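You operate a simulated robot arm through the tools that you are given. There is no shell and no other tool. Be economical: measure what you need, move in short steps, check, and stop when the job is done.

You are at the controls of a simulated two-armed robot. One attempt, no reset.

TASK
Take the glove on the top of table five and put it away on the top of table six. Fetch the dark filter from the top of table five and stand it on the top of stand five. Take the label block from the top of table five and leave it on the silver plate there. Take the small wheel on the table end by the waste box and put it away on the top of the long bench. Fetch the tall roll from the top of stand five and stand it on the top shelf of the cooling rack. Push the right blue drawer shut. Press the black plunger two times. Put the round pad on the top of table seven away on the top of cabinet five. Put the blue pad on the top of table seven away on the top of the long bench. Take the tape from the top of table seven and put it on the top of stand six. Put the rag from the middle shelf of the oil rack in the grey tray. Turn the press five hold dial to 7 seconds. Do these in any order. Set down upright: dark filter, tall roll.

It is judged by the outcome, as a careful person would: the job done as asked, and still so three seconds after it is handed in. It fails if anything else is knocked over, pushed out of place, dropped, spilled or broken.

THE ROBOT
Two 7-joint arms with two-finger parallel grippers on one trunk, on a base that drives. Base frame: it is fixed to the floor where the robot stands at the start and does not move with it; the origin is under the middle of the robot, x ahead of it, y to its left, z up; the surface under the hand at the start is at about z = 86. Readings come in cm, degrees, newtons and seconds.
The left shoulder is at the start at [8, 13.1, 94.7], the right one opposite. With the tool pointing down near the work surface each hand reaches from about 40 to 86 cm from the robot's upright axis, wherever it stands, measured 20 degrees to its own side. Places, roughly: black plunger [750, 10, 100]; blue pad (6x4x4 cm) [830, -40, 90]; dark filter [75, 0, 100]; glove (19x9x2 cm) [80, 10, 90]; grey tray (26x31x8 cm) [390, -30, 90]; label block [100, 25, 75]; plate (15x15x1 cm) [160, -20, 90]; press five hold dial [210, 150, 130]; rag (8x11x4 cm) [-80, 140, 80]; right blue drawer [780, 10, 100]; round pad (5x5x5 cm) [780, -60, 90]; small wheel [50, -25, 75]; tall roll [75, -100, 75]; tape (7x7x3 cm) [830, -10, 90]; top of cabinet five [80, 150, 90]; top of stand five [70, -100, 70]; top of stand six [400, -100, 70]; top of table six [460, -20, 90]; top of the long bench [340, -480, 90]; top shelf of the cooling rack [110, -440, 100]. Payload 1.57 kg a hand.
Tool frame (each hand has its own): the origin (TCP) lies between the finger pads and is the grasp point; the fingertips stand 3 cm ahead of it; z points along the fingers, y is the line along which they close. Largest opening 11 cm; finger width 2.4, thickness 1.2; the body of the gripper, 4.8 by 11.2 cm, starts 7.8 cm behind the TCP.
Orientation is that of the tool frame in the base frame, as [roll, pitch, yaw] about the fixed x, y, z axes, in that order (R = Rz(yaw) Ry(pitch) Rx(roll)). With the fingers straight down and closing along the base's y, the tool's x points along the base's -x, its y along +y and its z along -z.

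THE INTERFACE
- The arms move only by the tool send_rows. It takes "left_commands", "right_commands" or both (then of equal length, played together; a hand with none holds still); each is a list of rows, each an object of numbers (a shift or turn left out is 0, a gripper value left out holds the last): "dx", "dy", "dz": the shift along the tool's x, y, z in units of 150 mm (1.0 is 150 mm); "rx", "ry", "rz": the turn, a rotation vector about the tool's x, y, z in units of 60 degrees (1.0 is 60 degrees); "jaw": the closure in counts, from 0 (fully open) to 255 (shut). In form: [{"dx": .., "dy": .., "dz": .., "rx": .., "ry": .., "rz": .., "jaw": ..}, ...]. A call has 1 to 20 rows; each row is the pose to reach, as a shift and turn from the pose commanded when the call began, along the tool's axes at that moment. A call with a number of a shift or a turn outside -1 to 1 is refused whole. Each row takes 0.2 s and may step no farther than 5 cm and 8.6 degrees from the row before; otherwise, or with a gripper value out of range, the whole call is refused. Where a pose cannot be reached the arm comes as near as it can. A force on the tool above 40 N (or 10 N above the force at the start of the call, whichever is more), or a blocked arm, ends the call early, and 0.2 s more pass. Each finger travels about 10.8 cm/s and halts on what it meets, pressing with about 33 N; the grip force reading is that of the motor and also rises with nothing between the fingers. The clock runs only during rows and for 0.2 s after the last one: add rows that repeat a pose to give the fingers time. The reply holds the time, the measured pose of the TCP, the force on the tool along the base axes, the opening and the grip force, in the units named above and with some noise, with the torque about the TCP (base axes, N m) and any sound that the robot's microphone picked up, and new pictures: "views" is both (left out), scene, wrist or none (wrist: the cameras of the hands that moved).
- Cameras (640 x 400 px; columns grow to the right, rows downward): "scene" is now at [-4.91, 0.41, 142.62]; the picture's right is [0.06, -1.00, 0.00], its down [-0.51, -0.03, -0.86] and it looks along [0.86, 0.05, -0.51] (base axes); focal length 256 px, centre (320, 200). "left" rides on the left gripper at [7, -1.6, -14.1] in its tool frame; the picture's right is [0.23, 0.97, 0.00], its down [-0.86, 0.20, -0.48] and it looks along [-0.47, 0.11, 0.88] (tool axes); focal length 222 px, centre (320, 200). "right" rides on the right gripper at [7, 1.6, -14.1] in its tool frame; the picture's right is [-0.23, 0.97, 0.00], its down [-0.86, -0.20, -0.48] and it looks along [-0.47, -0.11, 0.88] (tool axes); focal length 222 px, centre (320, 200). There is no depth. A picture from a camera that has moved, and an enlarged one, comes with that camera's place and axes in the base frame and with its lens.
- drive_base(legs): drives the robot by 1 to 6 legs, each [ahead, left, turn to the left] in cm, cm and degrees, along the robot's own axes; the way and the turn of a leg run together, so that a leg with both is an arc; at most 150 cm and 180 degrees a leg. The arms and the cameras ride along, it lands a little off, and it stops where it bumps. It gives what a move gives, and a new picture of the scene camera.
- aim_head(pan, tilt): turns the head with the scene camera to pan (to the left, within 109 degrees either way) and tilt (down, from -29 to 69), counted from straight ahead of the robot. It gives what a move gives, and a new picture of the scene camera.
- zoom(camera, box): a new picture of the part [left, top, right, bottom] of that camera's present view, enlarged. No time passes.
- sign_off(): hands the job in; it is judged then, once.

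Go step by step. Nothing tells you exact positions but the pictures and the camera data: compare them with the known pose of the tool, close in by small moves and look again before you grip or let go. The budget is 535 turns and 360 pictures, counting those below and the enlarged ones. Unless the task says otherwise, let go and move clear before handing in, and close with one line.

The tools are called after "Call:" as a command line: name --argument value ..., lists and objects as JSON in quotes. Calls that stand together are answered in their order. send_rows: Moves the arms, as the interface text tells. Its arguments: {"type":"object","properties":{"left_commands":{"type":"array","items":{"type":"object","properties":{"dx":{"type":"number"},"dy":{"type":"number"},"dz":{"type":"number"},"rx":{"type":"number"},"ry":{"type":"number"},"rz":{"type":"number"},"jaw":{"type":"number"}}}},"right_commands":{"type":"array","items":{"type":"object","properties":{"dx":{"type":"number"},"dy":{"type":"number"},"dz":{"type":"number"},"rx":{"type":"number"},"ry":{"type":"number"},"rz":{"type":"number"},"jaw":{"type":"number"}}}},"views":{"type":"string","enum":["both","scene","wrist","none"]}},"required":[]} The other tools are called the same way: drive_base (legs) drives the base; aim_head (pan, tilt) turns the head that bears the scene camera; zoom (camera, box) takes an enlarged picture of a part of a camera's view; sign_off () hands the job in.

At the start:

```text
time: 0.0
left_ee_pos: [55.78, 16.45, 113.14]
left_tcp_rot: [179.9, 0.0, 180.0]
left_force: [0.3, 0.4, 0.1]
left_wrist_torque: [0.0, -0.01, 0.01]
left_grip_width: 11.02
left_gripper_force: 0.0
right_ee_pos: [51.09, -27.55, 110.78]
right_tcp_rot: [179.9, 0.0, -179.9]
right_force: [0.9, 0.1, -0.5]
right_wrist_torque: [0.02, 0.0, 0.02]
right_grip_width: 11.02
right_gripper_force: 0.0
robot x, y, heading: [0.0, 0.11, 0.1]
head pan, tilt: [3.3, 30.5]
```

scene: 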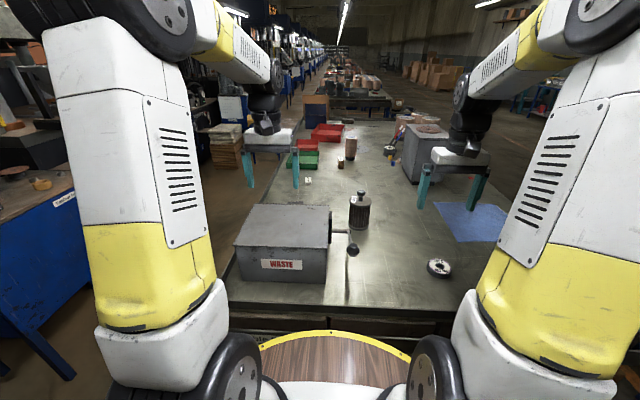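
right: 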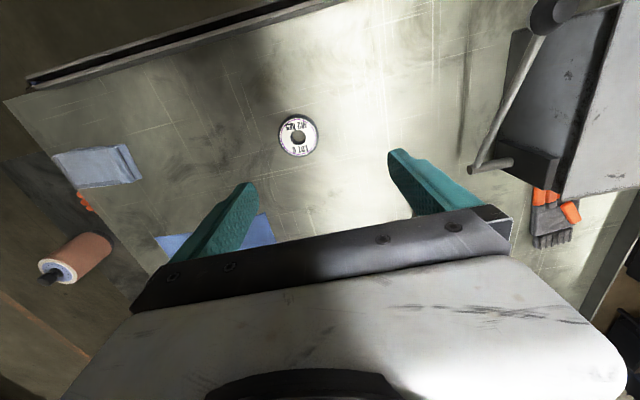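
left: 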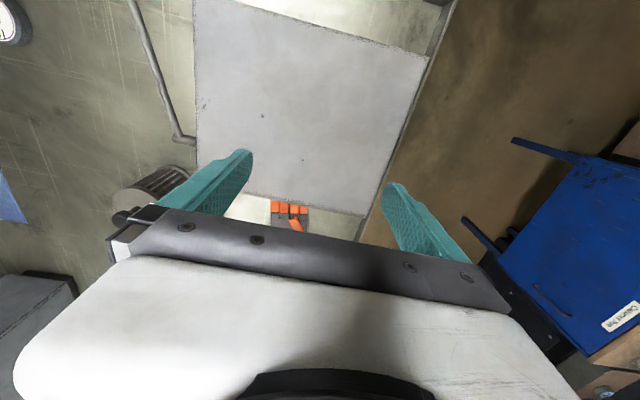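

I see table five with the waste box, the dark filter, the wheel and the glove; the wheel works out at about (51.6, -31.5). I'll look closer at the table first.

Call:
zoom --camera "scene" --box '[200, 80, 520, 300]'

Call:
aim_head --pan -60 --tilt 35

Call:
aim_head --pan 60 --tilt 30

```text
1.82 times, centred on (360, 190) of scene
camera zoom: at [-4.91, 0.41, 142.62], right [0.06, -1.0, 0.0], down [-0.51, -0.03, -0.86], along [0.86, 0.05, -0.51], focal length 465 px, centre (247, 218)
```

zoom: 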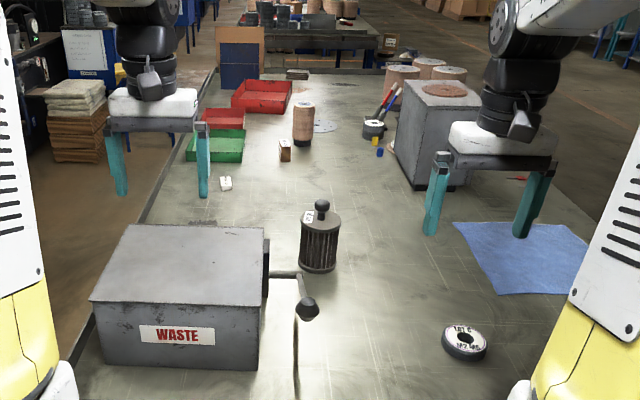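

```text
time: 1.3
left_ee_pos: [55.63, 16.52, 113.19]
left_tcp_rot: [-179.9, 0.0, 180.0]
left_force: [-0.1, -0.2, -0.2]
left_wrist_torque: [0.03, -0.03, 0.0]
left_grip_width: 11.01
left_gripper_force: 0.1
right_ee_pos: [50.94, -27.6, 110.8]
right_tcp_rot: [-180.0, 0.0, -180.0]
right_force: [-0.2, -0.8, -0.5]
right_wrist_torque: [-0.04, 0.03, -0.01]
right_grip_width: 10.98
right_gripper_force: 0.0
robot x, y, heading: [0.1, -0.22, 0.0]
head pan, tilt: [-60.0, 35.0]
camera scene: at [-9.51, -7.73, 141.92], right [-0.87, -0.5, 0.0], down [-0.29, 0.5, -0.82], along [0.41, -0.71, -0.57], focal length 256 px, centre (320, 200)
```

scene: 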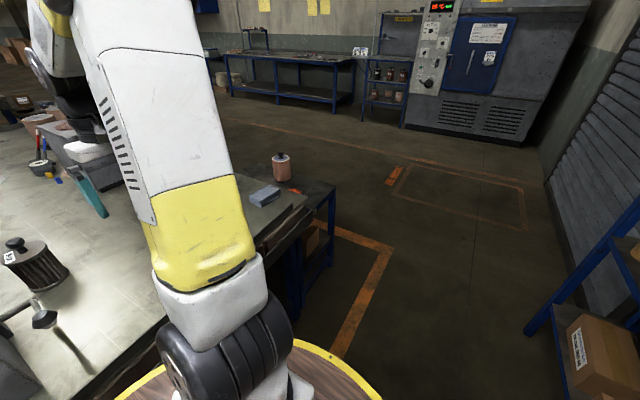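

```text
time: 3.3
left_ee_pos: [55.62, 16.58, 113.05]
left_tcp_rot: [180.0, 0.0, -180.0]
left_force: [0.9, 0.6, 0.6]
left_wrist_torque: [-0.01, 0.0, 0.01]
left_grip_width: 11.03
left_gripper_force: 0.0
right_ee_pos: [51.04, -27.62, 110.83]
right_tcp_rot: [-180.0, 0.0, -180.0]
right_force: [-0.1, 0.6, -0.6]
right_wrist_torque: [0.0, -0.01, 0.01]
right_grip_width: 10.98
right_gripper_force: 0.0
robot x, y, heading: [-0.19, 0.15, -0.1]
head pan, tilt: [60.0, 30.0]
camera scene: at [-9.39, 7.73, 142.7], right [0.87, -0.5, 0.0], down [-0.25, -0.43, -0.87], along [0.43, 0.75, -0.5], focal length 256 px, centre (320, 200)
```

scene: 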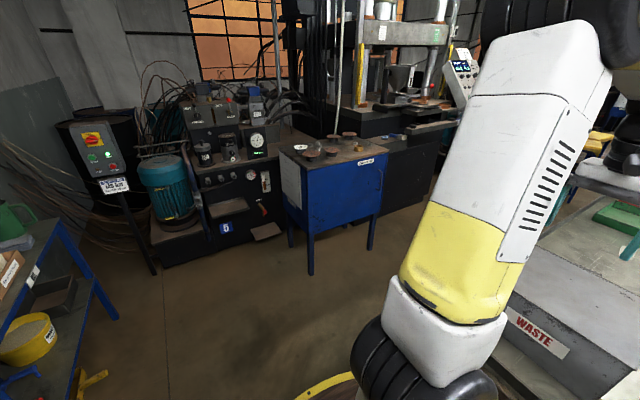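

The filter stands at about (72, -9.5), with its top near z=101. I move the right hand over it, staying high, and look.

Call:
send_rows --right_commands '[{"dx": -0.2, "dy": 0.2, "dz": -0.1}, {"dx": -0.4, "dy": 0.4, "dz": -0.2}, {"dx": -0.6, "dy": 0.6, "dz": -0.25}, {"dx": -0.8, "dy": 0.8, "dz": -0.25}, {"dx": -1.0, "dy": 1.0, "dz": -0.25}, {"dx": -1.0, "dy": 1.0, "dz": -0.25}]' --views "wrist"

Call:
aim_head --pan 0 --tilt 35

```text
time: 4.7
left_ee_pos: [55.64, 16.51, 113.07]
left_tcp_rot: [-179.9, 0.1, 179.9]
left_force: [-0.7, -0.4, 0.5]
left_wrist_torque: [0.01, 0.01, 0.0]
left_grip_width: 11.0
left_gripper_force: 0.0
right_ee_pos: [66.21, -12.43, 114.5]
right_tcp_rot: [-179.9, -0.1, 180.0]
right_force: [0.0, -0.9, 0.6]
right_wrist_torque: [-0.03, 0.05, -0.01]
right_grip_width: 10.99
right_gripper_force: 0.0
robot x, y, heading: [0.01, -0.01, 0.1]
head pan, tilt: [60.0, 30.0]
camera right: at [59.24, -10.89, 128.62], right [0.23, 0.97, 0.0], down [0.86, -0.2, 0.48], along [0.47, -0.11, -0.88], focal length 222 px, centre (320, 200)
```

right: 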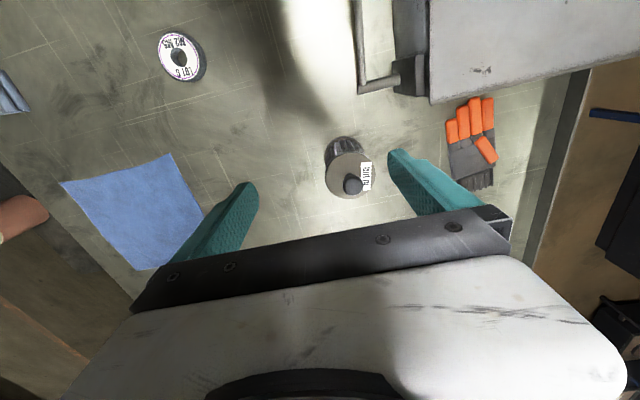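

```text
time: 6.0
left_ee_pos: [55.84, 16.61, 113.2]
left_tcp_rot: [-180.0, 0.0, -179.9]
left_force: [0.5, 0.1, -0.5]
left_wrist_torque: [-0.01, 0.02, -0.01]
left_grip_width: 11.0
left_gripper_force: 0.0
right_ee_pos: [66.19, -12.51, 114.5]
right_tcp_rot: [180.0, 0.0, -180.0]
right_force: [0.1, 0.0, -0.3]
right_wrist_torque: [0.01, -0.01, 0.02]
right_grip_width: 11.0
right_gripper_force: 0.0
robot x, y, heading: [0.02, 0.27, 0.1]
head pan, tilt: [0.0, 35.0]
camera scene: at [-5.1, -0.09, 141.92], right [0.0, -1.0, 0.0], down [-0.57, 0.0, -0.82], along [0.82, 0.0, -0.57], focal length 256 px, centre (320, 200)
```

scene: 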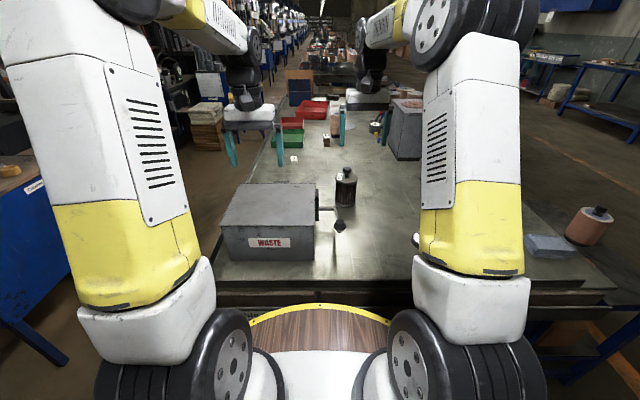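

The wrist view puts the filter axis at about (73.2, -9.45). I centre over it and go down.

Call:
send_rows --right_commands '[{"dx": -0.23, "dy": 0.1}, {"dx": -0.467, "dy": 0.2}, {"dx": -0.467, "dy": 0.2, "dz": 0.25}, {"dx": -0.467, "dy": 0.2, "dz": 0.5}, {"dx": -0.467, "dy": 0.2, "dz": 0.7}, {"dx": -0.467, "dy": 0.2, "dz": 0.7}]' --views "wrist"

```text
time: 7.4
left_ee_pos: [55.74, 16.62, 113.06]
left_tcp_rot: [180.0, 0.0, 179.9]
left_force: [-0.4, -0.3, -0.3]
left_wrist_torque: [-0.02, 0.0, -0.01]
left_grip_width: 11.01
left_gripper_force: 0.1
right_ee_pos: [72.68, -9.56, 103.91]
right_tcp_rot: [-180.0, 0.0, 180.0]
right_force: [-0.4, -0.2, -0.3]
right_wrist_torque: [-0.01, 0.04, 0.0]
right_grip_width: 10.96
right_gripper_force: 0.1
robot x, y, heading: [0.47, -0.42, 0.1]
head pan, tilt: [0.0, 35.0]
camera right: at [65.85, -7.85, 118.16], right [0.23, 0.97, 0.0], down [0.86, -0.2, 0.48], along [0.47, -0.11, -0.88], focal length 222 px, centre (320, 200)
```

right: 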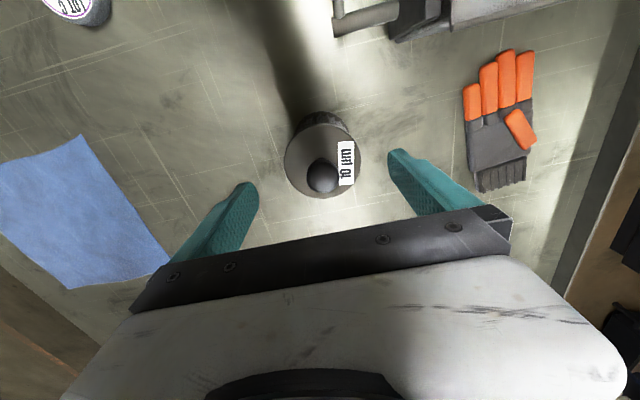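

Centred well over the filter. I lower to z≈95 and grip.

Call:
send_rows --right_commands '[{"dz": 0.2}, {"dz": 0.4}, {"dz": 0.6}, {"dz": 0.6}, {"dz": 0.6, "jaw": 255}, {"dz": 0.6, "jaw": 255}, {"dz": 0.6, "jaw": 255}, {"dz": 0.6, "jaw": 255}]' --views "wrist"

```text
time: 9.2
left_ee_pos: [55.76, 16.55, 113.14]
left_tcp_rot: [180.0, 0.0, -179.9]
left_force: [-0.4, 0.3, 0.7]
left_wrist_torque: [-0.01, -0.01, 0.02]
left_grip_width: 11.0
left_gripper_force: 0.0
right_ee_pos: [73.2, -9.74, 95.14]
right_tcp_rot: [-180.0, 0.0, 180.0]
right_force: [0.1, 0.5, 0.1]
right_wrist_torque: [0.06, -0.11, 0.03]
right_grip_width: 7.96
right_gripper_force: 32.7
robot x, y, heading: [0.26, 0.17, 0.1]
head pan, tilt: [0.0, 35.0]
camera right: at [66.11, -8.11, 109.26], right [0.23, 0.97, 0.0], down [0.86, -0.2, 0.48], along [0.47, -0.11, -0.88], focal length 222 px, centre (320, 200)
```

right: 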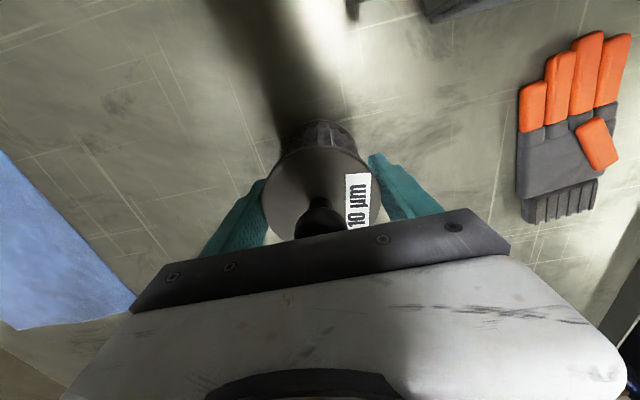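

Filter gripped (7.96 cm). Lifting it and drawing it back to the right side.

Call:
send_rows --right_commands '[{"dz": -0.25}, {"dz": -0.5}, {"dz": -0.75}, {"dz": -1.0}, {"dz": -1.0, "dy": -0.3}, {"dz": -1.0, "dy": -0.6, "dx": 0.1}, {"dz": -1.0, "dy": -0.85, "dx": 0.2}, {"dz": -1.0, "dy": -0.85, "dx": 0.2}]' --views "none"

Call:
drive_base --legs '[[0, -45, 0]]'

```text
time: 11.0
left_ee_pos: [55.75, 16.49, 113.16]
left_tcp_rot: [-180.0, -0.1, -180.0]
left_force: [1.4, 0.3, -0.4]
left_wrist_torque: [0.0, 0.01, -0.01]
left_grip_width: 11.01
left_gripper_force: 0.0
right_ee_pos: [70.04, -22.46, 110.11]
right_tcp_rot: [179.9, 0.0, -179.9]
right_force: [0.1, -0.1, -4.5]
right_wrist_torque: [0.0, 0.05, -0.01]
right_grip_width: 7.92
right_gripper_force: 32.7
robot x, y, heading: [0.11, -0.09, -0.2]
head pan, tilt: [0.0, 35.0]
```

```text
time: 13.8
left_ee_pos: [55.66, -28.97, 113.07]
left_tcp_rot: [180.0, 0.1, 179.8]
left_force: [0.8, 0.5, 0.9]
left_wrist_torque: [-0.01, 0.01, 0.01]
left_grip_width: 10.99
left_gripper_force: 0.0
right_ee_pos: [70.01, -67.87, 110.19]
right_tcp_rot: [-180.0, 0.1, 179.8]
right_force: [0.1, -0.3, -3.4]
right_wrist_torque: [-0.01, 0.04, -0.01]
right_grip_width: 7.91
right_gripper_force: 33.2
robot x, y, heading: [-0.39, -45.33, -0.0]
head pan, tilt: [0.0, 35.0]
camera scene: at [-5.15, -45.51, 141.92], right [0.0, -1.0, 0.0], down [-0.57, 0.0, -0.82], along [0.82, 0.0, -0.57], focal length 256 px, centre (320, 200)
```

scene: 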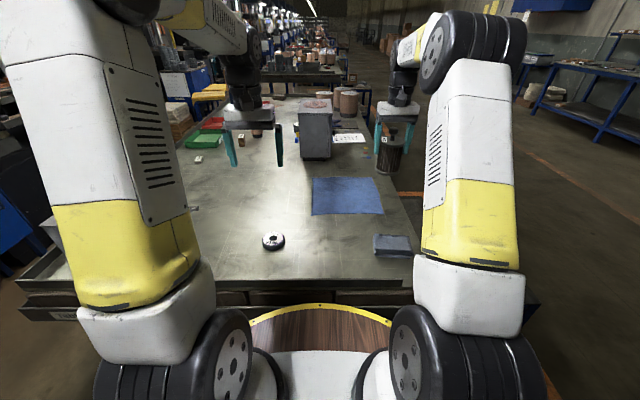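

The wheel is at about (51.6, -31.3). I lower the left hand over it.

Call:
send_rows --left_commands '[{"dx": 0.13, "dy": -0.08, "dz": 0.2}, {"dx": 0.27, "dy": -0.16, "dz": 0.45}, {"dx": 0.27, "dy": -0.16, "dz": 0.7}, {"dx": 0.27, "dy": -0.16, "dz": 0.95}, {"dx": 0.27, "dy": -0.16, "dz": 1.0}, {"dx": 0.27, "dy": -0.16, "dz": 1.0}]' --views "wrist"

```text
time: 15.2
left_ee_pos: [51.59, -31.44, 98.16]
left_tcp_rot: [180.0, 0.1, 179.7]
left_force: [0.0, -0.1, -0.6]
left_wrist_torque: [-0.03, -0.04, 0.01]
left_grip_width: 11.0
left_gripper_force: 0.0
right_ee_pos: [69.94, -67.97, 110.09]
right_tcp_rot: [179.9, 0.0, 179.8]
right_force: [-0.2, -0.2, -3.3]
right_wrist_torque: [0.03, 0.02, 0.02]
right_grip_width: 7.94
right_gripper_force: 32.8
robot x, y, heading: [-0.11, -45.54, 0.0]
head pan, tilt: [0.0, 35.0]
camera left: at [44.66, -33.08, 112.1], right [-0.22, 0.97, 0.0], down [0.86, 0.2, 0.48], along [0.47, 0.11, -0.88], focal length 222 px, centre (320, 200)
```

left: 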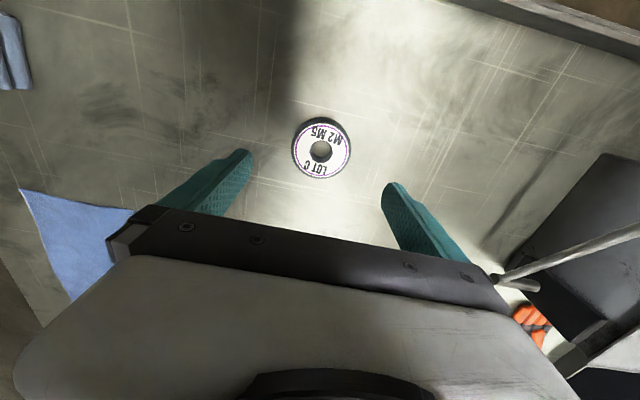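

Centred. I lower to TCP z≈90 and grip the wheel.

Call:
send_rows --left_commands '[{"dz": 0.2}, {"dz": 0.4}, {"dz": 0.54}, {"dz": 0.54}, {"dz": 0.54, "jaw": 255}, {"dz": 0.54, "jaw": 255}, {"dz": 0.54, "jaw": 255}, {"dz": 0.54, "jaw": 255}]' --views "wrist"

```text
time: 17.0
left_ee_pos: [51.62, -31.46, 89.85]
left_tcp_rot: [180.0, 0.0, 179.8]
left_force: [0.3, -0.5, -1.0]
left_wrist_torque: [0.02, -0.03, -0.03]
left_grip_width: 6.71
left_gripper_force: 32.8
right_ee_pos: [70.05, -67.9, 110.13]
right_tcp_rot: [180.0, 0.0, 179.7]
right_force: [0.1, 0.1, -3.5]
right_wrist_torque: [-0.01, 0.01, 0.0]
right_grip_width: 7.94
right_gripper_force: 33.3
robot x, y, heading: [-0.06, -45.47, -0.0]
head pan, tilt: [0.0, 35.0]
camera left: at [44.7, -33.08, 104.02], right [-0.22, 0.97, 0.0], down [0.86, 0.2, 0.48], along [0.47, 0.11, -0.88], focal length 222 px, centre (320, 200)
```

left: 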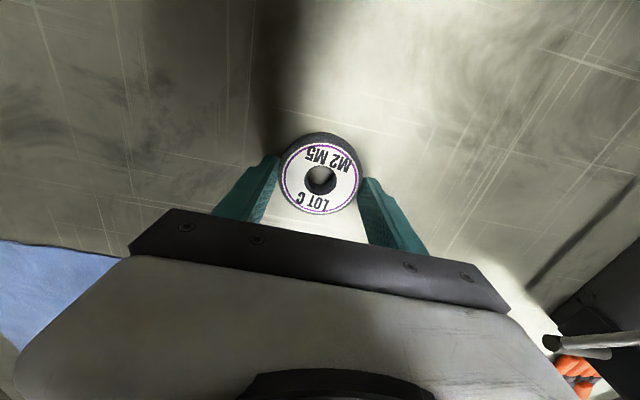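

Wheel gripped (6.71 cm). I lift it and drive right to stand five.

Call:
send_rows --left_commands '[{"dz": -0.3}, {"dz": -0.6}, {"dz": -0.9}, {"dz": -1.0}, {"dz": -1.0}]' --views "none"

Call:
drive_base --legs '[[0, -45, 0]]'

Call:
aim_head --pan -10 --tilt 50

```text
time: 18.2
left_ee_pos: [51.76, -31.5, 105.08]
left_tcp_rot: [180.0, -0.1, 179.9]
left_force: [0.6, 0.5, -1.3]
left_wrist_torque: [-0.05, 0.02, -0.03]
left_grip_width: 6.73
left_gripper_force: 32.7
right_ee_pos: [70.0, -68.03, 110.16]
right_tcp_rot: [-180.0, -0.1, 179.7]
right_force: [0.8, 0.5, -2.6]
right_wrist_torque: [-0.01, 0.05, -0.04]
right_grip_width: 7.91
right_gripper_force: 32.4
robot x, y, heading: [-0.33, -45.48, -0.4]
head pan, tilt: [0.0, 35.0]
```

```text
time: 20.9
left_ee_pos: [51.71, -75.85, 105.0]
left_tcp_rot: [-179.9, 0.0, 179.8]
left_force: [-0.1, -0.1, -1.7]
left_wrist_torque: [0.0, 0.05, 0.0]
left_grip_width: 6.71
left_gripper_force: 33.1
right_ee_pos: [69.75, -112.53, 110.04]
right_tcp_rot: [180.0, 0.1, 179.7]
right_force: [0.1, 0.3, -3.1]
right_wrist_torque: [0.02, 0.03, -0.05]
right_grip_width: 7.92
right_gripper_force: 33.0
robot x, y, heading: [-0.39, -89.68, -0.4]
head pan, tilt: [0.0, 35.0]
camera scene: at [-5.32, -89.79, 141.92], right [-0.01, -1.0, 0.0], down [-0.57, 0.0, -0.82], along [0.82, 0.0, -0.57], focal length 256 px, centre (320, 200)
```

scene: 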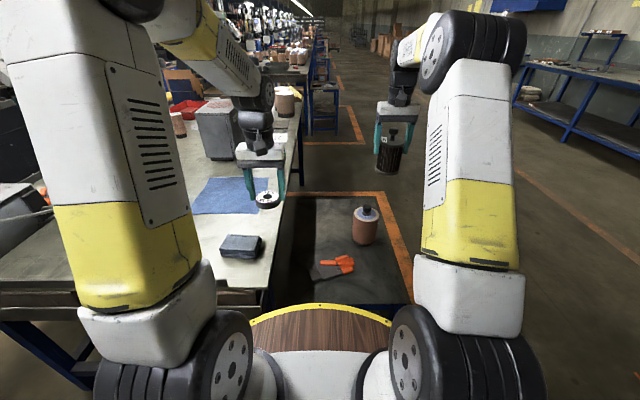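

```text
time: 21.6
left_ee_pos: [51.69, -75.91, 105.09]
left_tcp_rot: [180.0, 0.0, 179.7]
left_force: [0.5, 0.1, -1.8]
left_wrist_torque: [0.0, 0.01, 0.03]
left_grip_width: 6.69
left_gripper_force: 33.2
right_ee_pos: [69.79, -112.43, 110.07]
right_tcp_rot: [180.0, -0.1, 179.8]
right_force: [-0.2, -1.0, -3.5]
right_wrist_torque: [-0.01, -0.02, 0.02]
right_grip_width: 7.94
right_gripper_force: 33.3
robot x, y, heading: [-0.37, -89.76, -0.1]
head pan, tilt: [-10.0, 50.0]
camera scene: at [-6.54, -91.12, 139.75], right [-0.18, -0.98, 0.0], down [-0.75, 0.14, -0.64], along [0.63, -0.11, -0.77], focal length 256 px, centre (320, 200)
```

scene: 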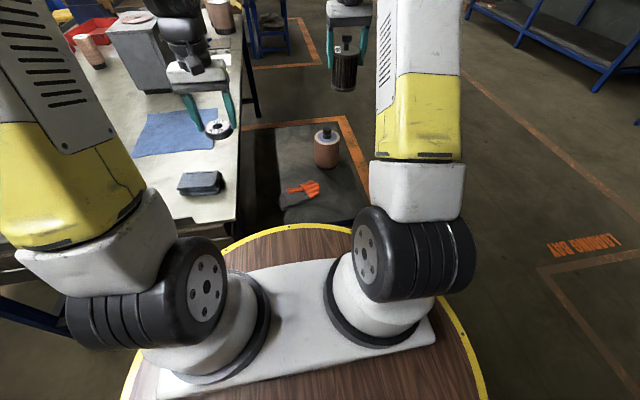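

Stand five is the low dark top ahead, carrying the tall roll and another glove. I zoom in on it.

Call:
zoom --camera "scene" --box '[230, 90, 390, 240]'

Call:
zoom --camera "right" --box '[0, 0, 640, 400]'

Call:
zoom --camera "left" --box '[0, 0, 640, 400]'

```text
2.67 times, centred on (310, 165) of scene
camera zoom: at [-6.54, -91.12, 139.75], right [-0.18, -0.98, 0.0], down [-0.75, 0.14, -0.64], along [0.63, -0.11, -0.77], focal length 682 px, centre (347, 293)
```

zoom: 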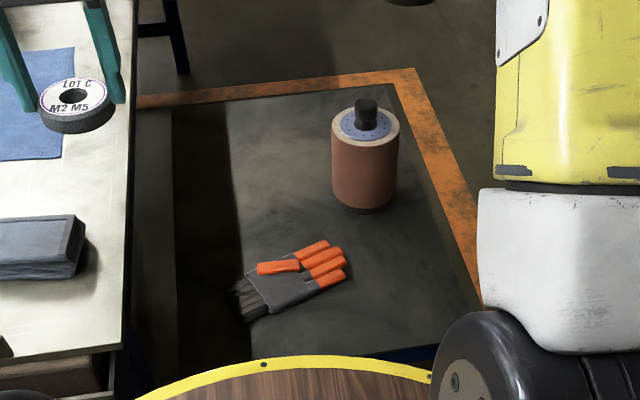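

```text
1.00 times, centred on (320, 200) of right (not enlarged: the box is as wide or as high as the picture)
camera zoom: at [62.73, -110.79, 124.27], right [0.23, 0.97, 0.0], down [0.85, -0.2, 0.48], along [0.46, -0.11, -0.88], focal length 222 px, centre (320, 200)
```

zoom: 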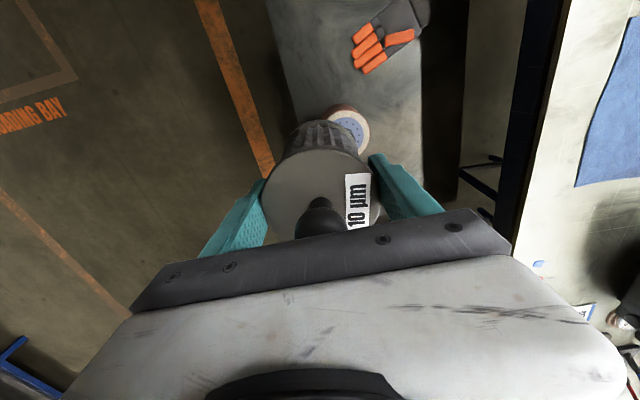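

```text
1.00 times, centred on (320, 200) of left (not enlarged: the box is as wide or as high as the picture)
camera zoom: at [44.74, -77.45, 119.16], right [-0.22, 0.97, 0.0], down [0.86, 0.2, 0.48], along [0.47, 0.11, -0.88], focal length 222 px, centre (320, 200)
```

zoom: 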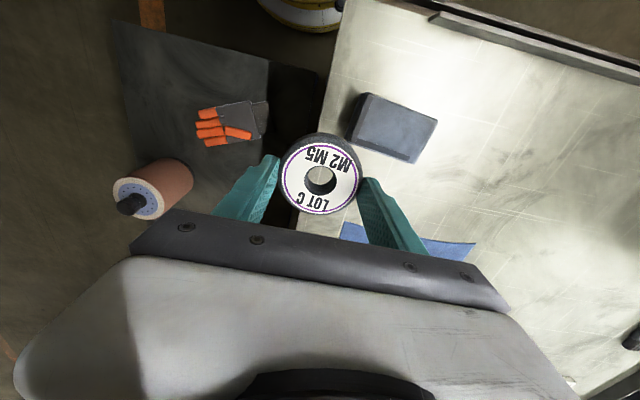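

Triangulating: roll axis about (73.9, -108.1), body top z≈78.7, stand top z≈65.5. I'll set the filter at about (53, -109) on the stand, clear of the glove.

Call:
send_rows --right_commands '[{"dx": 0.3}, {"dx": 0.6, "dy": 0.1}, {"dx": 0.9, "dy": 0.2}, {"dx": 1.0, "dy": 0.23, "dz": 0.2}, {"dx": 1.0, "dy": 0.23, "dz": 0.5}, {"dx": 1.0, "dy": 0.23, "dz": 0.8}, {"dx": 1.0, "dy": 0.23, "dz": 1.0}, {"dx": 1.0, "dy": 0.23, "dz": 1.0}]' --views "none"

Call:
send_rows --right_commands '[{"dx": 0.12, "dz": 0.3}, {"dx": 0.12, "dz": 0.6}, {"dx": 0.12, "dz": 0.9}, {"dx": 0.12, "dz": 0.9}]'

```text
time: 23.4
left_ee_pos: [51.67, -75.77, 105.09]
left_tcp_rot: [-179.9, 0.0, 179.7]
left_force: [0.2, -0.9, -1.6]
left_wrist_torque: [0.03, 0.02, 0.01]
left_grip_width: 6.66
left_gripper_force: 32.7
right_ee_pos: [54.74, -108.9, 95.27]
right_tcp_rot: [180.0, 0.1, 179.7]
right_force: [0.1, -0.1, -2.7]
right_wrist_torque: [0.03, -0.01, 0.01]
right_grip_width: 7.95
right_gripper_force: 32.7
robot x, y, heading: [-0.28, -89.79, -0.2]
head pan, tilt: [-10.0, 50.0]
```

```text
time: 24.4
left_ee_pos: [51.67, -75.89, 105.01]
left_tcp_rot: [180.0, 0.0, 179.7]
left_force: [0.4, 0.2, -2.0]
left_wrist_torque: [0.01, -0.04, -0.03]
left_grip_width: 6.67
left_gripper_force: 32.9
right_ee_pos: [53.14, -109.07, 81.46]
right_tcp_rot: [180.0, 0.1, 179.7]
right_force: [0.5, -0.2, -3.3]
right_wrist_torque: [0.03, 0.02, 0.01]
right_grip_width: 7.94
right_gripper_force: 32.7
robot x, y, heading: [-0.54, -90.14, -0.4]
head pan, tilt: [-10.0, 50.0]
camera scene: at [-6.56, -91.12, 139.75], right [-0.18, -0.98, 0.0], down [-0.75, 0.14, -0.64], along [0.63, -0.11, -0.77], focal length 256 px, centre (320, 200)
camera right: at [46.0, -107.37, 95.61], right [0.23, 0.97, 0.0], down [0.85, -0.2, 0.48], along [0.47, -0.11, -0.88], focal length 222 px, centre (320, 200)
```

scene: 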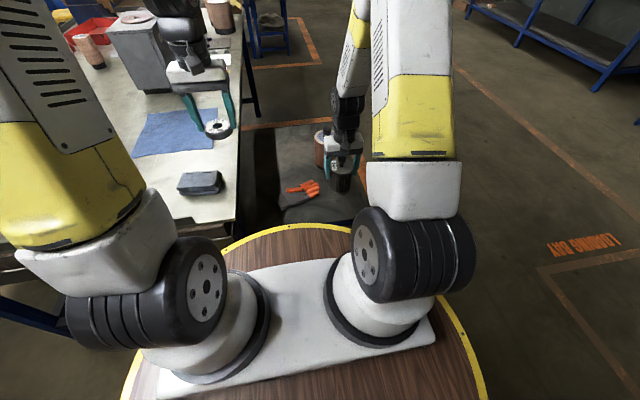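
right: 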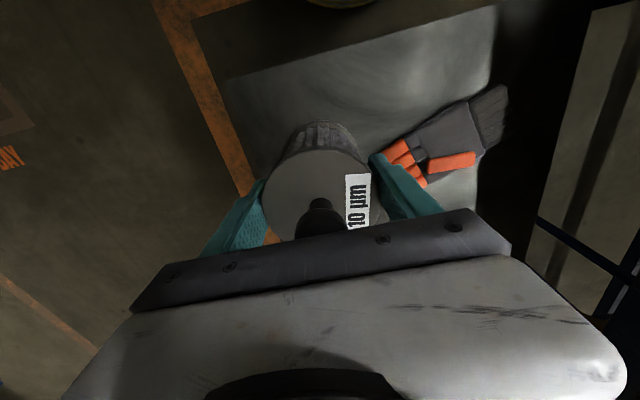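

Position is clear of glove and edge. I continue down in fine steps.

Call:
send_rows --right_commands '[{"dz": 0.15}, {"dz": 0.3}, {"dz": 0.37}, {"dz": 0.37}]' --views "none"

Call:
send_rows --right_commands '[{"dz": 0.02}, {"dz": 0.04}, {"dz": 0.04}]' --views "none"

Call:
send_rows --right_commands '[{"dz": 0.02}, {"dz": 0.04}, {"dz": 0.04}]' --views "wrist"

```text
time: 25.4
left_ee_pos: [51.69, -75.93, 105.16]
left_tcp_rot: [-179.9, 0.1, 179.7]
left_force: [0.5, 0.3, -2.1]
left_wrist_torque: [0.0, 0.02, 0.0]
left_grip_width: 6.71
left_gripper_force: 33.2
right_ee_pos: [53.04, -109.21, 76.09]
right_tcp_rot: [180.0, -0.1, 179.7]
right_force: [-0.7, -0.1, -3.5]
right_wrist_torque: [0.0, 0.04, 0.02]
right_grip_width: 7.95
right_gripper_force: 33.5
robot x, y, heading: [-0.28, -89.72, -0.4]
head pan, tilt: [-10.0, 50.0]
```

```text
time: 26.2
left_ee_pos: [51.64, -75.85, 104.98]
left_tcp_rot: [179.9, 0.0, 179.7]
left_force: [-0.3, 0.1, -1.5]
left_wrist_torque: [-0.05, 0.05, -0.01]
left_grip_width: 6.67
left_gripper_force: 32.9
right_ee_pos: [52.91, -109.03, 75.59]
right_tcp_rot: [-180.0, 0.0, 179.7]
right_force: [-0.4, -0.6, -3.4]
right_wrist_torque: [0.04, -0.01, 0.03]
right_grip_width: 7.96
right_gripper_force: 32.7
robot x, y, heading: [0.04, -89.48, -0.2]
head pan, tilt: [-10.0, 50.0]
```

```text
time: 27.0
left_ee_pos: [51.49, -75.92, 105.09]
left_tcp_rot: [180.0, 0.1, 179.7]
left_force: [-0.4, 0.1, -2.4]
left_wrist_torque: [0.04, -0.01, -0.03]
left_grip_width: 6.69
left_gripper_force: 33.1
right_ee_pos: [53.01, -108.86, 75.07]
right_tcp_rot: [-179.9, 0.1, 179.6]
right_force: [-7.2, 0.6, 34.8]
right_wrist_torque: [0.59, -0.02, -0.06]
right_grip_width: 7.95
right_gripper_force: 33.0
robot x, y, heading: [-0.18, -89.5, -0.1]
head pan, tilt: [-10.0, 50.0]
camera right: at [45.88, -107.3, 89.18], right [0.23, 0.97, 0.0], down [0.85, -0.2, 0.48], along [0.47, -0.11, -0.88], focal length 222 px, centre (320, 200)
```

right: 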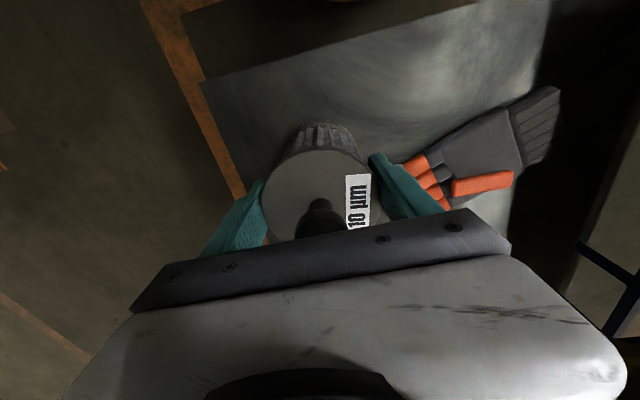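

Contact at z=75.1, so the filter stands on the stand. I relieve the press, open and withdraw upward.

Call:
send_rows --right_commands '[{"dz": -0.01}, {"dz": -0.01, "jaw": 0}, {"dz": -0.01, "jaw": 0}, {"dz": -0.01, "jaw": 0}, {"dz": -0.2, "jaw": 0}, {"dz": -0.45, "jaw": 0}, {"dz": -0.75, "jaw": 0}, {"dz": -1.0, "jaw": 0}, {"dz": -1.0, "jaw": 0}]'

```text
time: 29.0
left_ee_pos: [51.69, -75.9, 105.06]
left_tcp_rot: [-180.0, 0.0, 179.6]
left_force: [0.5, 0.3, -0.8]
left_wrist_torque: [0.0, -0.02, -0.02]
left_grip_width: 6.69
left_gripper_force: 33.2
right_ee_pos: [52.86, -108.89, 89.91]
right_tcp_rot: [180.0, 0.0, 179.7]
right_force: [1.3, -0.4, 0.5]
right_wrist_torque: [-0.02, 0.0, -0.01]
right_grip_width: 11.0
right_gripper_force: 0.1
robot x, y, heading: [0.05, -89.74, -0.2]
head pan, tilt: [-10.0, 50.0]
camera scene: at [-6.56, -91.12, 139.75], right [-0.18, -0.98, 0.0], down [-0.75, 0.14, -0.64], along [0.63, -0.11, -0.77], focal length 256 px, centre (320, 200)
camera right: at [45.85, -107.35, 104.01], right [0.23, 0.97, 0.0], down [0.85, -0.2, 0.48], along [0.46, -0.11, -0.88], focal length 222 px, centre (320, 200)
```

scene: 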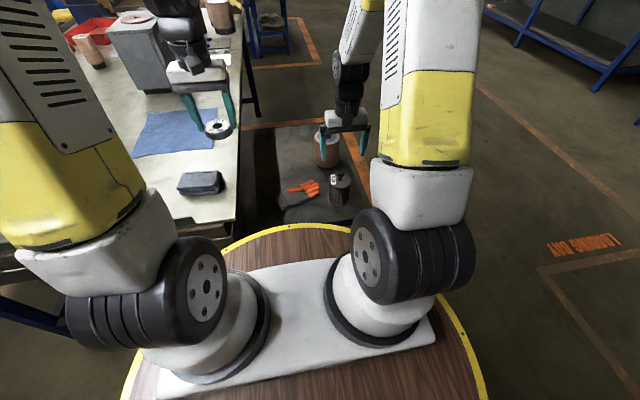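
right: 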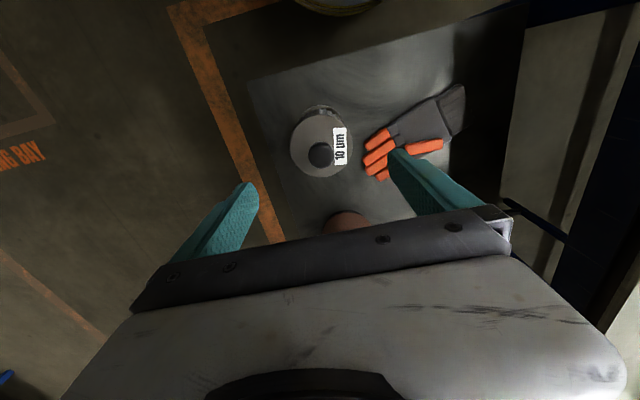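

Filter stands. Now the right hand goes over the tall roll.

Call:
send_rows --right_commands '[{"dx": -0.25, "dz": -0.1}, {"dx": -0.5, "dz": -0.2}, {"dx": -0.75, "dy": 0.05, "dz": -0.2}, {"dx": -1.0, "dy": 0.05, "dz": -0.2}, {"dx": -1.0, "dy": 0.05, "dz": -0.2}]' --views "wrist"

```text
time: 30.2
left_ee_pos: [51.7, -75.86, 105.1]
left_tcp_rot: [-180.0, -0.1, 179.6]
left_force: [-0.2, -0.8, -2.1]
left_wrist_torque: [-0.03, -0.03, -0.01]
left_grip_width: 6.71
left_gripper_force: 33.2
right_ee_pos: [68.13, -108.25, 92.87]
right_tcp_rot: [179.9, -0.1, 179.7]
right_force: [-0.8, 0.8, -0.1]
right_wrist_torque: [-0.01, -0.02, 0.06]
right_grip_width: 11.0
right_gripper_force: 0.1
robot x, y, heading: [-0.05, -89.91, -0.4]
head pan, tilt: [-10.0, 50.0]
camera right: at [61.02, -106.58, 107.11], right [0.23, 0.97, 0.0], down [0.85, -0.2, 0.48], along [0.47, -0.11, -0.88], focal length 222 px, centre (320, 200)
```

right: 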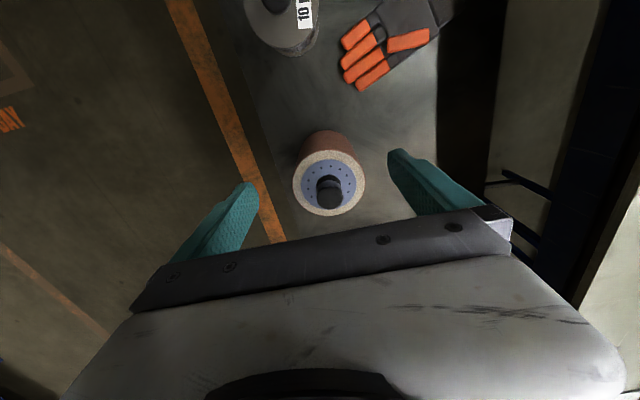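

Roll axis at about (73.5, -108.3). I centre and lower a bit, then check the clearances.

Call:
send_rows --right_commands '[{"dx": -0.18}, {"dx": -0.36}, {"dx": -0.36, "dz": 0.2}, {"dx": -0.36, "dz": 0.45}, {"dx": -0.36, "dz": 0.45}]' --views "wrist"

```text
time: 31.4
left_ee_pos: [51.62, -75.89, 105.15]
left_tcp_rot: [179.9, 0.0, 179.7]
left_force: [-0.2, 0.1, -3.4]
left_wrist_torque: [0.0, 0.03, 0.04]
left_grip_width: 6.7
left_gripper_force: 32.4
right_ee_pos: [73.16, -108.36, 86.15]
right_tcp_rot: [-180.0, 0.1, 179.7]
right_force: [-0.3, 0.2, -0.3]
right_wrist_torque: [0.01, 0.05, 0.02]
right_grip_width: 10.99
right_gripper_force: 0.1
robot x, y, heading: [0.04, -89.69, -0.3]
head pan, tilt: [-10.0, 50.0]
camera right: at [66.17, -106.65, 100.38], right [0.23, 0.97, 0.0], down [0.85, -0.2, 0.48], along [0.47, -0.11, -0.88], focal length 222 px, centre (320, 200)
```

right: 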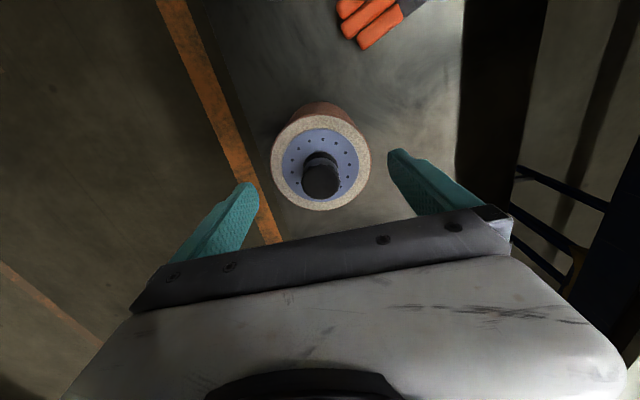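

Well centred. I descend slowly around the roll body, tips about 4.5 cm below its top.

Call:
send_rows --right_commands '[{"dx": -0.013, "dz": 0.12}, {"dx": -0.013, "dz": 0.24}, {"dx": -0.013, "dz": 0.36}, {"dx": -0.013, "dz": 0.48}, {"dx": -0.013, "dz": 0.6}, {"dx": -0.013, "dz": 0.6}]' --views "wrist"

```text
time: 32.8
left_ee_pos: [51.6, -75.78, 105.04]
left_tcp_rot: [-180.0, 0.0, 179.7]
left_force: [-0.3, -0.5, -1.6]
left_wrist_torque: [-0.04, -0.02, -0.05]
left_grip_width: 6.7
left_gripper_force: 32.8
right_ee_pos: [73.56, -108.37, 77.28]
right_tcp_rot: [180.0, 0.1, 179.5]
right_force: [0.0, -0.1, 0.0]
right_wrist_torque: [0.0, -0.03, -0.02]
right_grip_width: 10.99
right_gripper_force: 0.0
robot x, y, heading: [0.01, -89.7, -0.4]
head pan, tilt: [-10.0, 50.0]
camera right: at [66.59, -106.71, 91.33], right [0.23, 0.97, 0.0], down [0.85, -0.2, 0.48], along [0.47, -0.11, -0.88], focal length 222 px, centre (320, 200)
```

right: 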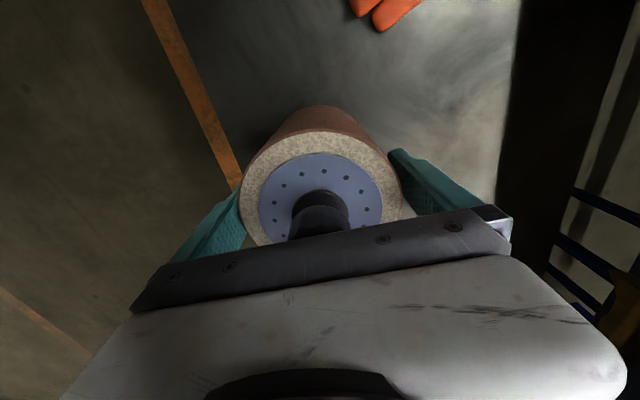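

No contact going down. I grip and lift.

Call:
send_rows --right_commands '[{"jaw": 255}, {"jaw": 255}, {"jaw": 255}, {"dz": -0.1, "jaw": 255}, {"dz": -0.2, "jaw": 255}, {"dz": -0.2, "jaw": 255}]' --views "wrist"

```text
time: 34.2
left_ee_pos: [51.65, -75.87, 105.08]
left_tcp_rot: [-179.9, 0.0, 179.7]
left_force: [-0.4, -0.2, -2.2]
left_wrist_torque: [0.02, 0.01, -0.02]
left_grip_width: 6.71
left_gripper_force: 33.4
right_ee_pos: [73.64, -108.22, 80.19]
right_tcp_rot: [180.0, -0.1, 179.7]
right_force: [-0.1, 1.1, -9.3]
right_wrist_torque: [0.01, 0.01, 0.02]
right_grip_width: 9.89
right_gripper_force: 33.3
robot x, y, heading: [-0.22, -89.41, -0.2]
head pan, tilt: [-10.0, 50.0]
camera right: at [66.6, -106.56, 94.33], right [0.23, 0.97, 0.0], down [0.85, -0.2, 0.48], along [0.46, -0.11, -0.88], focal length 222 px, centre (320, 200)
```

right: 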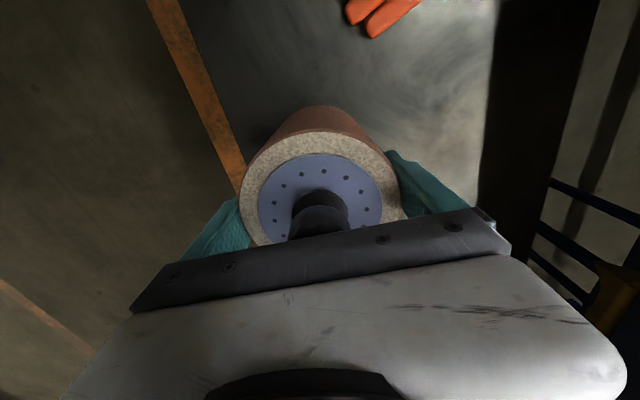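

Roll held (0.95 kg). I lift it well up and then back off from the stand and turn toward the cooling rack.

Call:
send_rows --right_commands '[{"dz": -0.3}, {"dz": -0.6}, {"dz": -0.9}, {"dz": -1.0}, {"dz": -1.0}]' --views "none"

Call:
send_rows --right_commands '[{"dz": -0.3}, {"dz": -0.6, "dx": 0.2}, {"dz": -0.9, "dx": 0.4}, {"dz": -1.0, "dx": 0.6}, {"dz": -1.0, "dx": 0.6}]' --views "none"

Call:
drive_base --legs '[[-35, 0, 0], [0, 0, -90], [150, 0, 0], [40, 100, 0]]'

```text
time: 35.4
left_ee_pos: [51.68, -75.84, 105.03]
left_tcp_rot: [180.0, -0.1, 179.7]
left_force: [-0.9, 0.9, -1.9]
left_wrist_torque: [0.02, 0.01, 0.01]
left_grip_width: 6.68
left_gripper_force: 32.8
right_ee_pos: [73.55, -108.26, 95.11]
right_tcp_rot: [-180.0, 0.1, 179.6]
right_force: [0.2, 0.5, -8.6]
right_wrist_torque: [0.02, -0.01, -0.04]
right_grip_width: 9.89
right_gripper_force: 32.6
robot x, y, heading: [-0.27, -89.89, -0.6]
head pan, tilt: [-10.0, 50.0]
```

```text
refused: row 2 steps farther than a row can; nothing moved
```

```text
time: 53.6
left_ee_pos: [82.84, -327.91, 104.99]
left_tcp_rot: [180.0, 0.0, 92.1]
left_force: [-0.3, -0.4, -1.2]
left_wrist_torque: [0.0, -0.01, 0.04]
left_grip_width: 6.68
left_gripper_force: 33.4
right_ee_pos: [51.43, -350.99, 95.14]
right_tcp_rot: [-180.0, 0.0, 92.1]
right_force: [0.6, 0.0, -9.4]
right_wrist_torque: [0.03, 0.02, -0.01]
right_grip_width: 9.86
right_gripper_force: 32.8
robot x, y, heading: [66.94, -276.87, -87.8]
head pan, tilt: [-10.0, 50.0]
camera scene: at [65.31, -270.43, 139.75], right [-0.99, 0.14, 0.0], down [0.1, 0.76, -0.64], along [-0.09, -0.64, -0.77], focal length 256 px, centre (320, 200)
```

scene: 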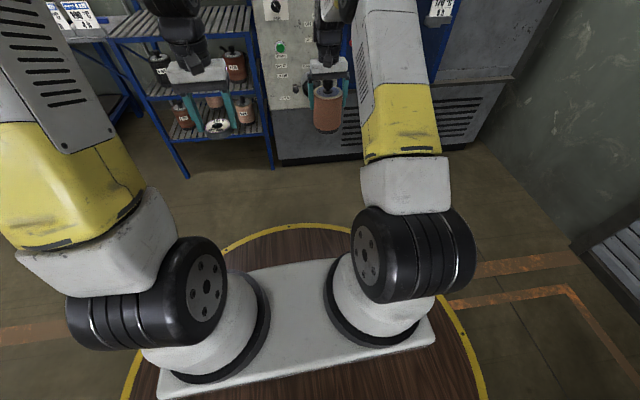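

One lift was refused, so the roll passed low over the filter; I'll verify the filter later. Now I lift the roll and look at the rack.

Call:
send_rows --right_commands '[{"dz": -0.3}, {"dz": -0.6}, {"dz": -0.9}, {"dz": -1.0}, {"dz": -1.0}]' --views "none"

Call:
aim_head --pan 15 --tilt 20

Call:
aim_head --pan 105 --tilt 20

```text
time: 54.8
left_ee_pos: [82.79, -327.8, 105.08]
left_tcp_rot: [-180.0, 0.0, 92.1]
left_force: [0.3, 0.3, -1.5]
left_wrist_torque: [-0.01, -0.04, 0.02]
left_grip_width: 6.69
left_gripper_force: 33.3
right_ee_pos: [51.55, -351.08, 109.97]
right_tcp_rot: [179.9, -0.1, 92.1]
right_force: [0.0, 0.2, -8.2]
right_wrist_torque: [0.01, 0.02, -0.02]
right_grip_width: 9.89
right_gripper_force: 33.0
robot x, y, heading: [67.16, -276.56, -88.1]
head pan, tilt: [-10.0, 50.0]
```

```text
time: 55.8
left_ee_pos: [82.92, -327.88, 105.09]
left_tcp_rot: [180.0, 0.0, 92.0]
left_force: [-0.6, 0.9, -1.8]
left_wrist_torque: [0.03, -0.02, -0.02]
left_grip_width: 6.71
left_gripper_force: 33.2
right_ee_pos: [51.38, -351.07, 110.02]
right_tcp_rot: [-180.0, -0.1, 92.2]
right_force: [-0.8, 0.8, -9.1]
right_wrist_torque: [0.02, -0.01, 0.02]
right_grip_width: 9.91
right_gripper_force: 33.4
robot x, y, heading: [66.94, -276.61, -88.0]
head pan, tilt: [15.0, 20.0]
camera scene: at [69.1, -271.7, 144.3], right [-0.96, -0.29, 0.0], down [-0.1, 0.33, -0.94], along [0.28, -0.9, -0.34], focal length 256 px, centre (320, 200)
```

scene: 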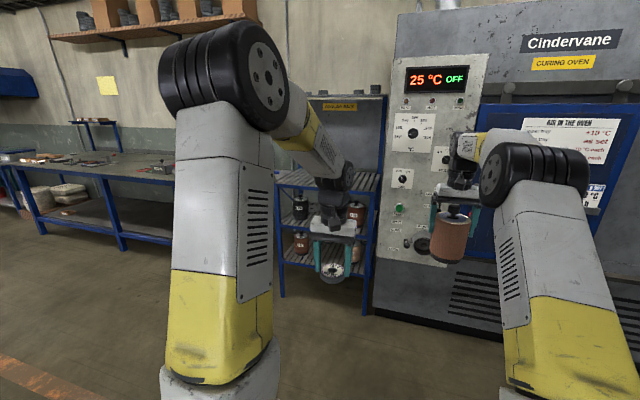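

```text
time: 57.4
left_ee_pos: [82.85, -328.0, 105.07]
left_tcp_rot: [-180.0, 0.1, 92.1]
left_force: [0.3, 0.2, -1.9]
left_wrist_torque: [0.0, -0.02, 0.01]
left_grip_width: 6.67
left_gripper_force: 32.7
right_ee_pos: [51.43, -350.99, 110.0]
right_tcp_rot: [179.9, -0.1, 92.1]
right_force: [-0.8, -0.2, -8.9]
right_wrist_torque: [0.0, -0.02, 0.04]
right_grip_width: 9.87
right_gripper_force: 33.0
robot x, y, heading: [66.77, -277.17, -87.8]
head pan, tilt: [105.0, 20.0]
camera scene: at [75.27, -260.06, 144.31], right [0.29, -0.96, 0.0], down [-0.33, -0.1, -0.94], along [0.9, 0.28, -0.34], focal length 256 px, centre (320, 200)
```

scene: 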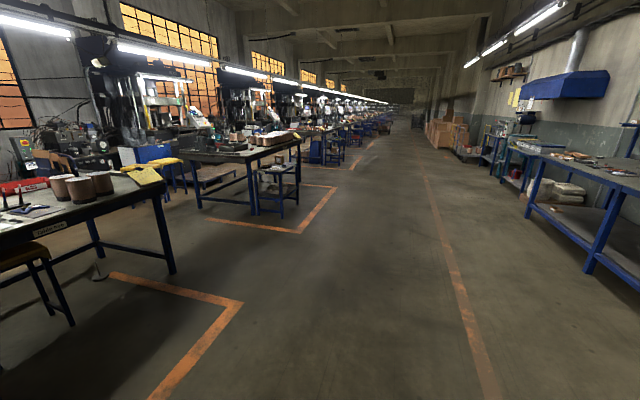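

Rack spans about x 83–149, front y≈-427, top shelf z≈97. I raise the roll and drive nearer, with the right hand lined up on the shelf middle.

Call:
send_rows --right_commands '[{"dz": -0.3}, {"dz": -0.6}, {"dz": -0.6}]' --views "none"

Call:
drive_base --legs '[[0, 67, -2], [60, 0, 0]]'

Call:
aim_head --pan 0 --tilt 30

```text
time: 58.2
left_ee_pos: [82.68, -327.92, 105.15]
left_tcp_rot: [180.0, 0.0, 92.0]
left_force: [0.1, -0.9, -1.6]
left_wrist_torque: [0.0, -0.01, 0.0]
left_grip_width: 6.7
left_gripper_force: 32.6
right_ee_pos: [51.53, -350.96, 119.03]
right_tcp_rot: [180.0, -0.1, 92.1]
right_force: [-0.7, 0.2, -9.8]
right_wrist_torque: [-0.01, 0.04, -0.04]
right_grip_width: 9.89
right_gripper_force: 33.0
robot x, y, heading: [66.61, -276.4, -87.9]
head pan, tilt: [105.0, 20.0]
```

```text
time: 64.9
left_ee_pos: [149.08, -385.32, 105.0]
left_tcp_rot: [180.0, 0.0, 90.1]
left_force: [-0.3, -0.6, -2.2]
left_wrist_torque: [0.0, 0.03, 0.0]
left_grip_width: 6.66
left_gripper_force: 33.0
right_ee_pos: [116.95, -407.44, 119.14]
right_tcp_rot: [-179.9, -0.1, 90.0]
right_force: [0.5, -0.2, -8.2]
right_wrist_torque: [0.04, 0.01, 0.01]
right_grip_width: 9.87
right_gripper_force: 33.3
robot x, y, heading: [134.88, -333.33, -90.0]
head pan, tilt: [105.0, 20.0]
camera scene: at [143.95, -317.33, 144.31], right [0.26, -0.97, 0.0], down [-0.33, -0.09, -0.94], along [0.91, 0.24, -0.34], focal length 256 px, centre (320, 200)
```

scene: 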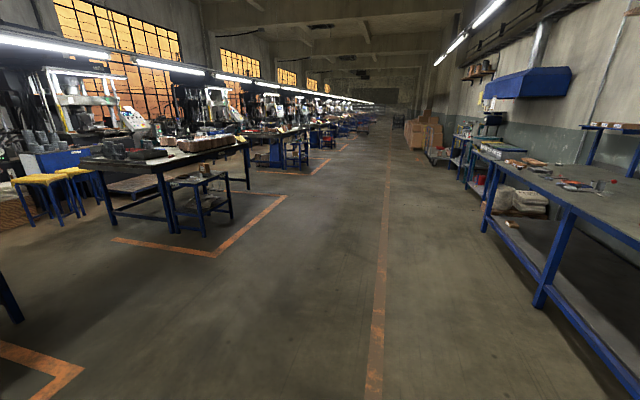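

```text
time: 66.7
left_ee_pos: [149.06, -385.38, 105.12]
left_tcp_rot: [180.0, 0.0, 90.2]
left_force: [1.0, -0.6, -1.6]
left_wrist_torque: [0.02, 0.0, -0.03]
left_grip_width: 6.71
left_gripper_force: 32.8
right_ee_pos: [116.77, -407.45, 119.16]
right_tcp_rot: [-180.0, -0.1, 90.1]
right_force: [-0.2, -0.3, -9.7]
right_wrist_torque: [0.04, 0.01, -0.01]
right_grip_width: 9.9
right_gripper_force: 33.1
robot x, y, heading: [134.77, -333.49, -89.7]
head pan, tilt: [0.0, 30.0]
camera scene: at [134.98, -328.8, 142.7], right [-1.0, 0.0, 0.0], down [0.0, 0.5, -0.87], along [0.0, -0.87, -0.5], focal length 256 px, centre (320, 200)
```

scene: 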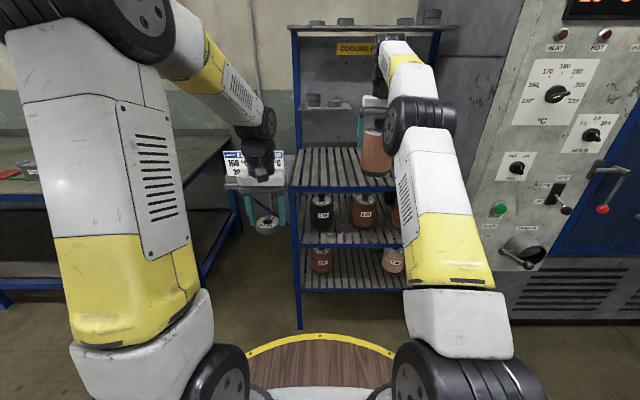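

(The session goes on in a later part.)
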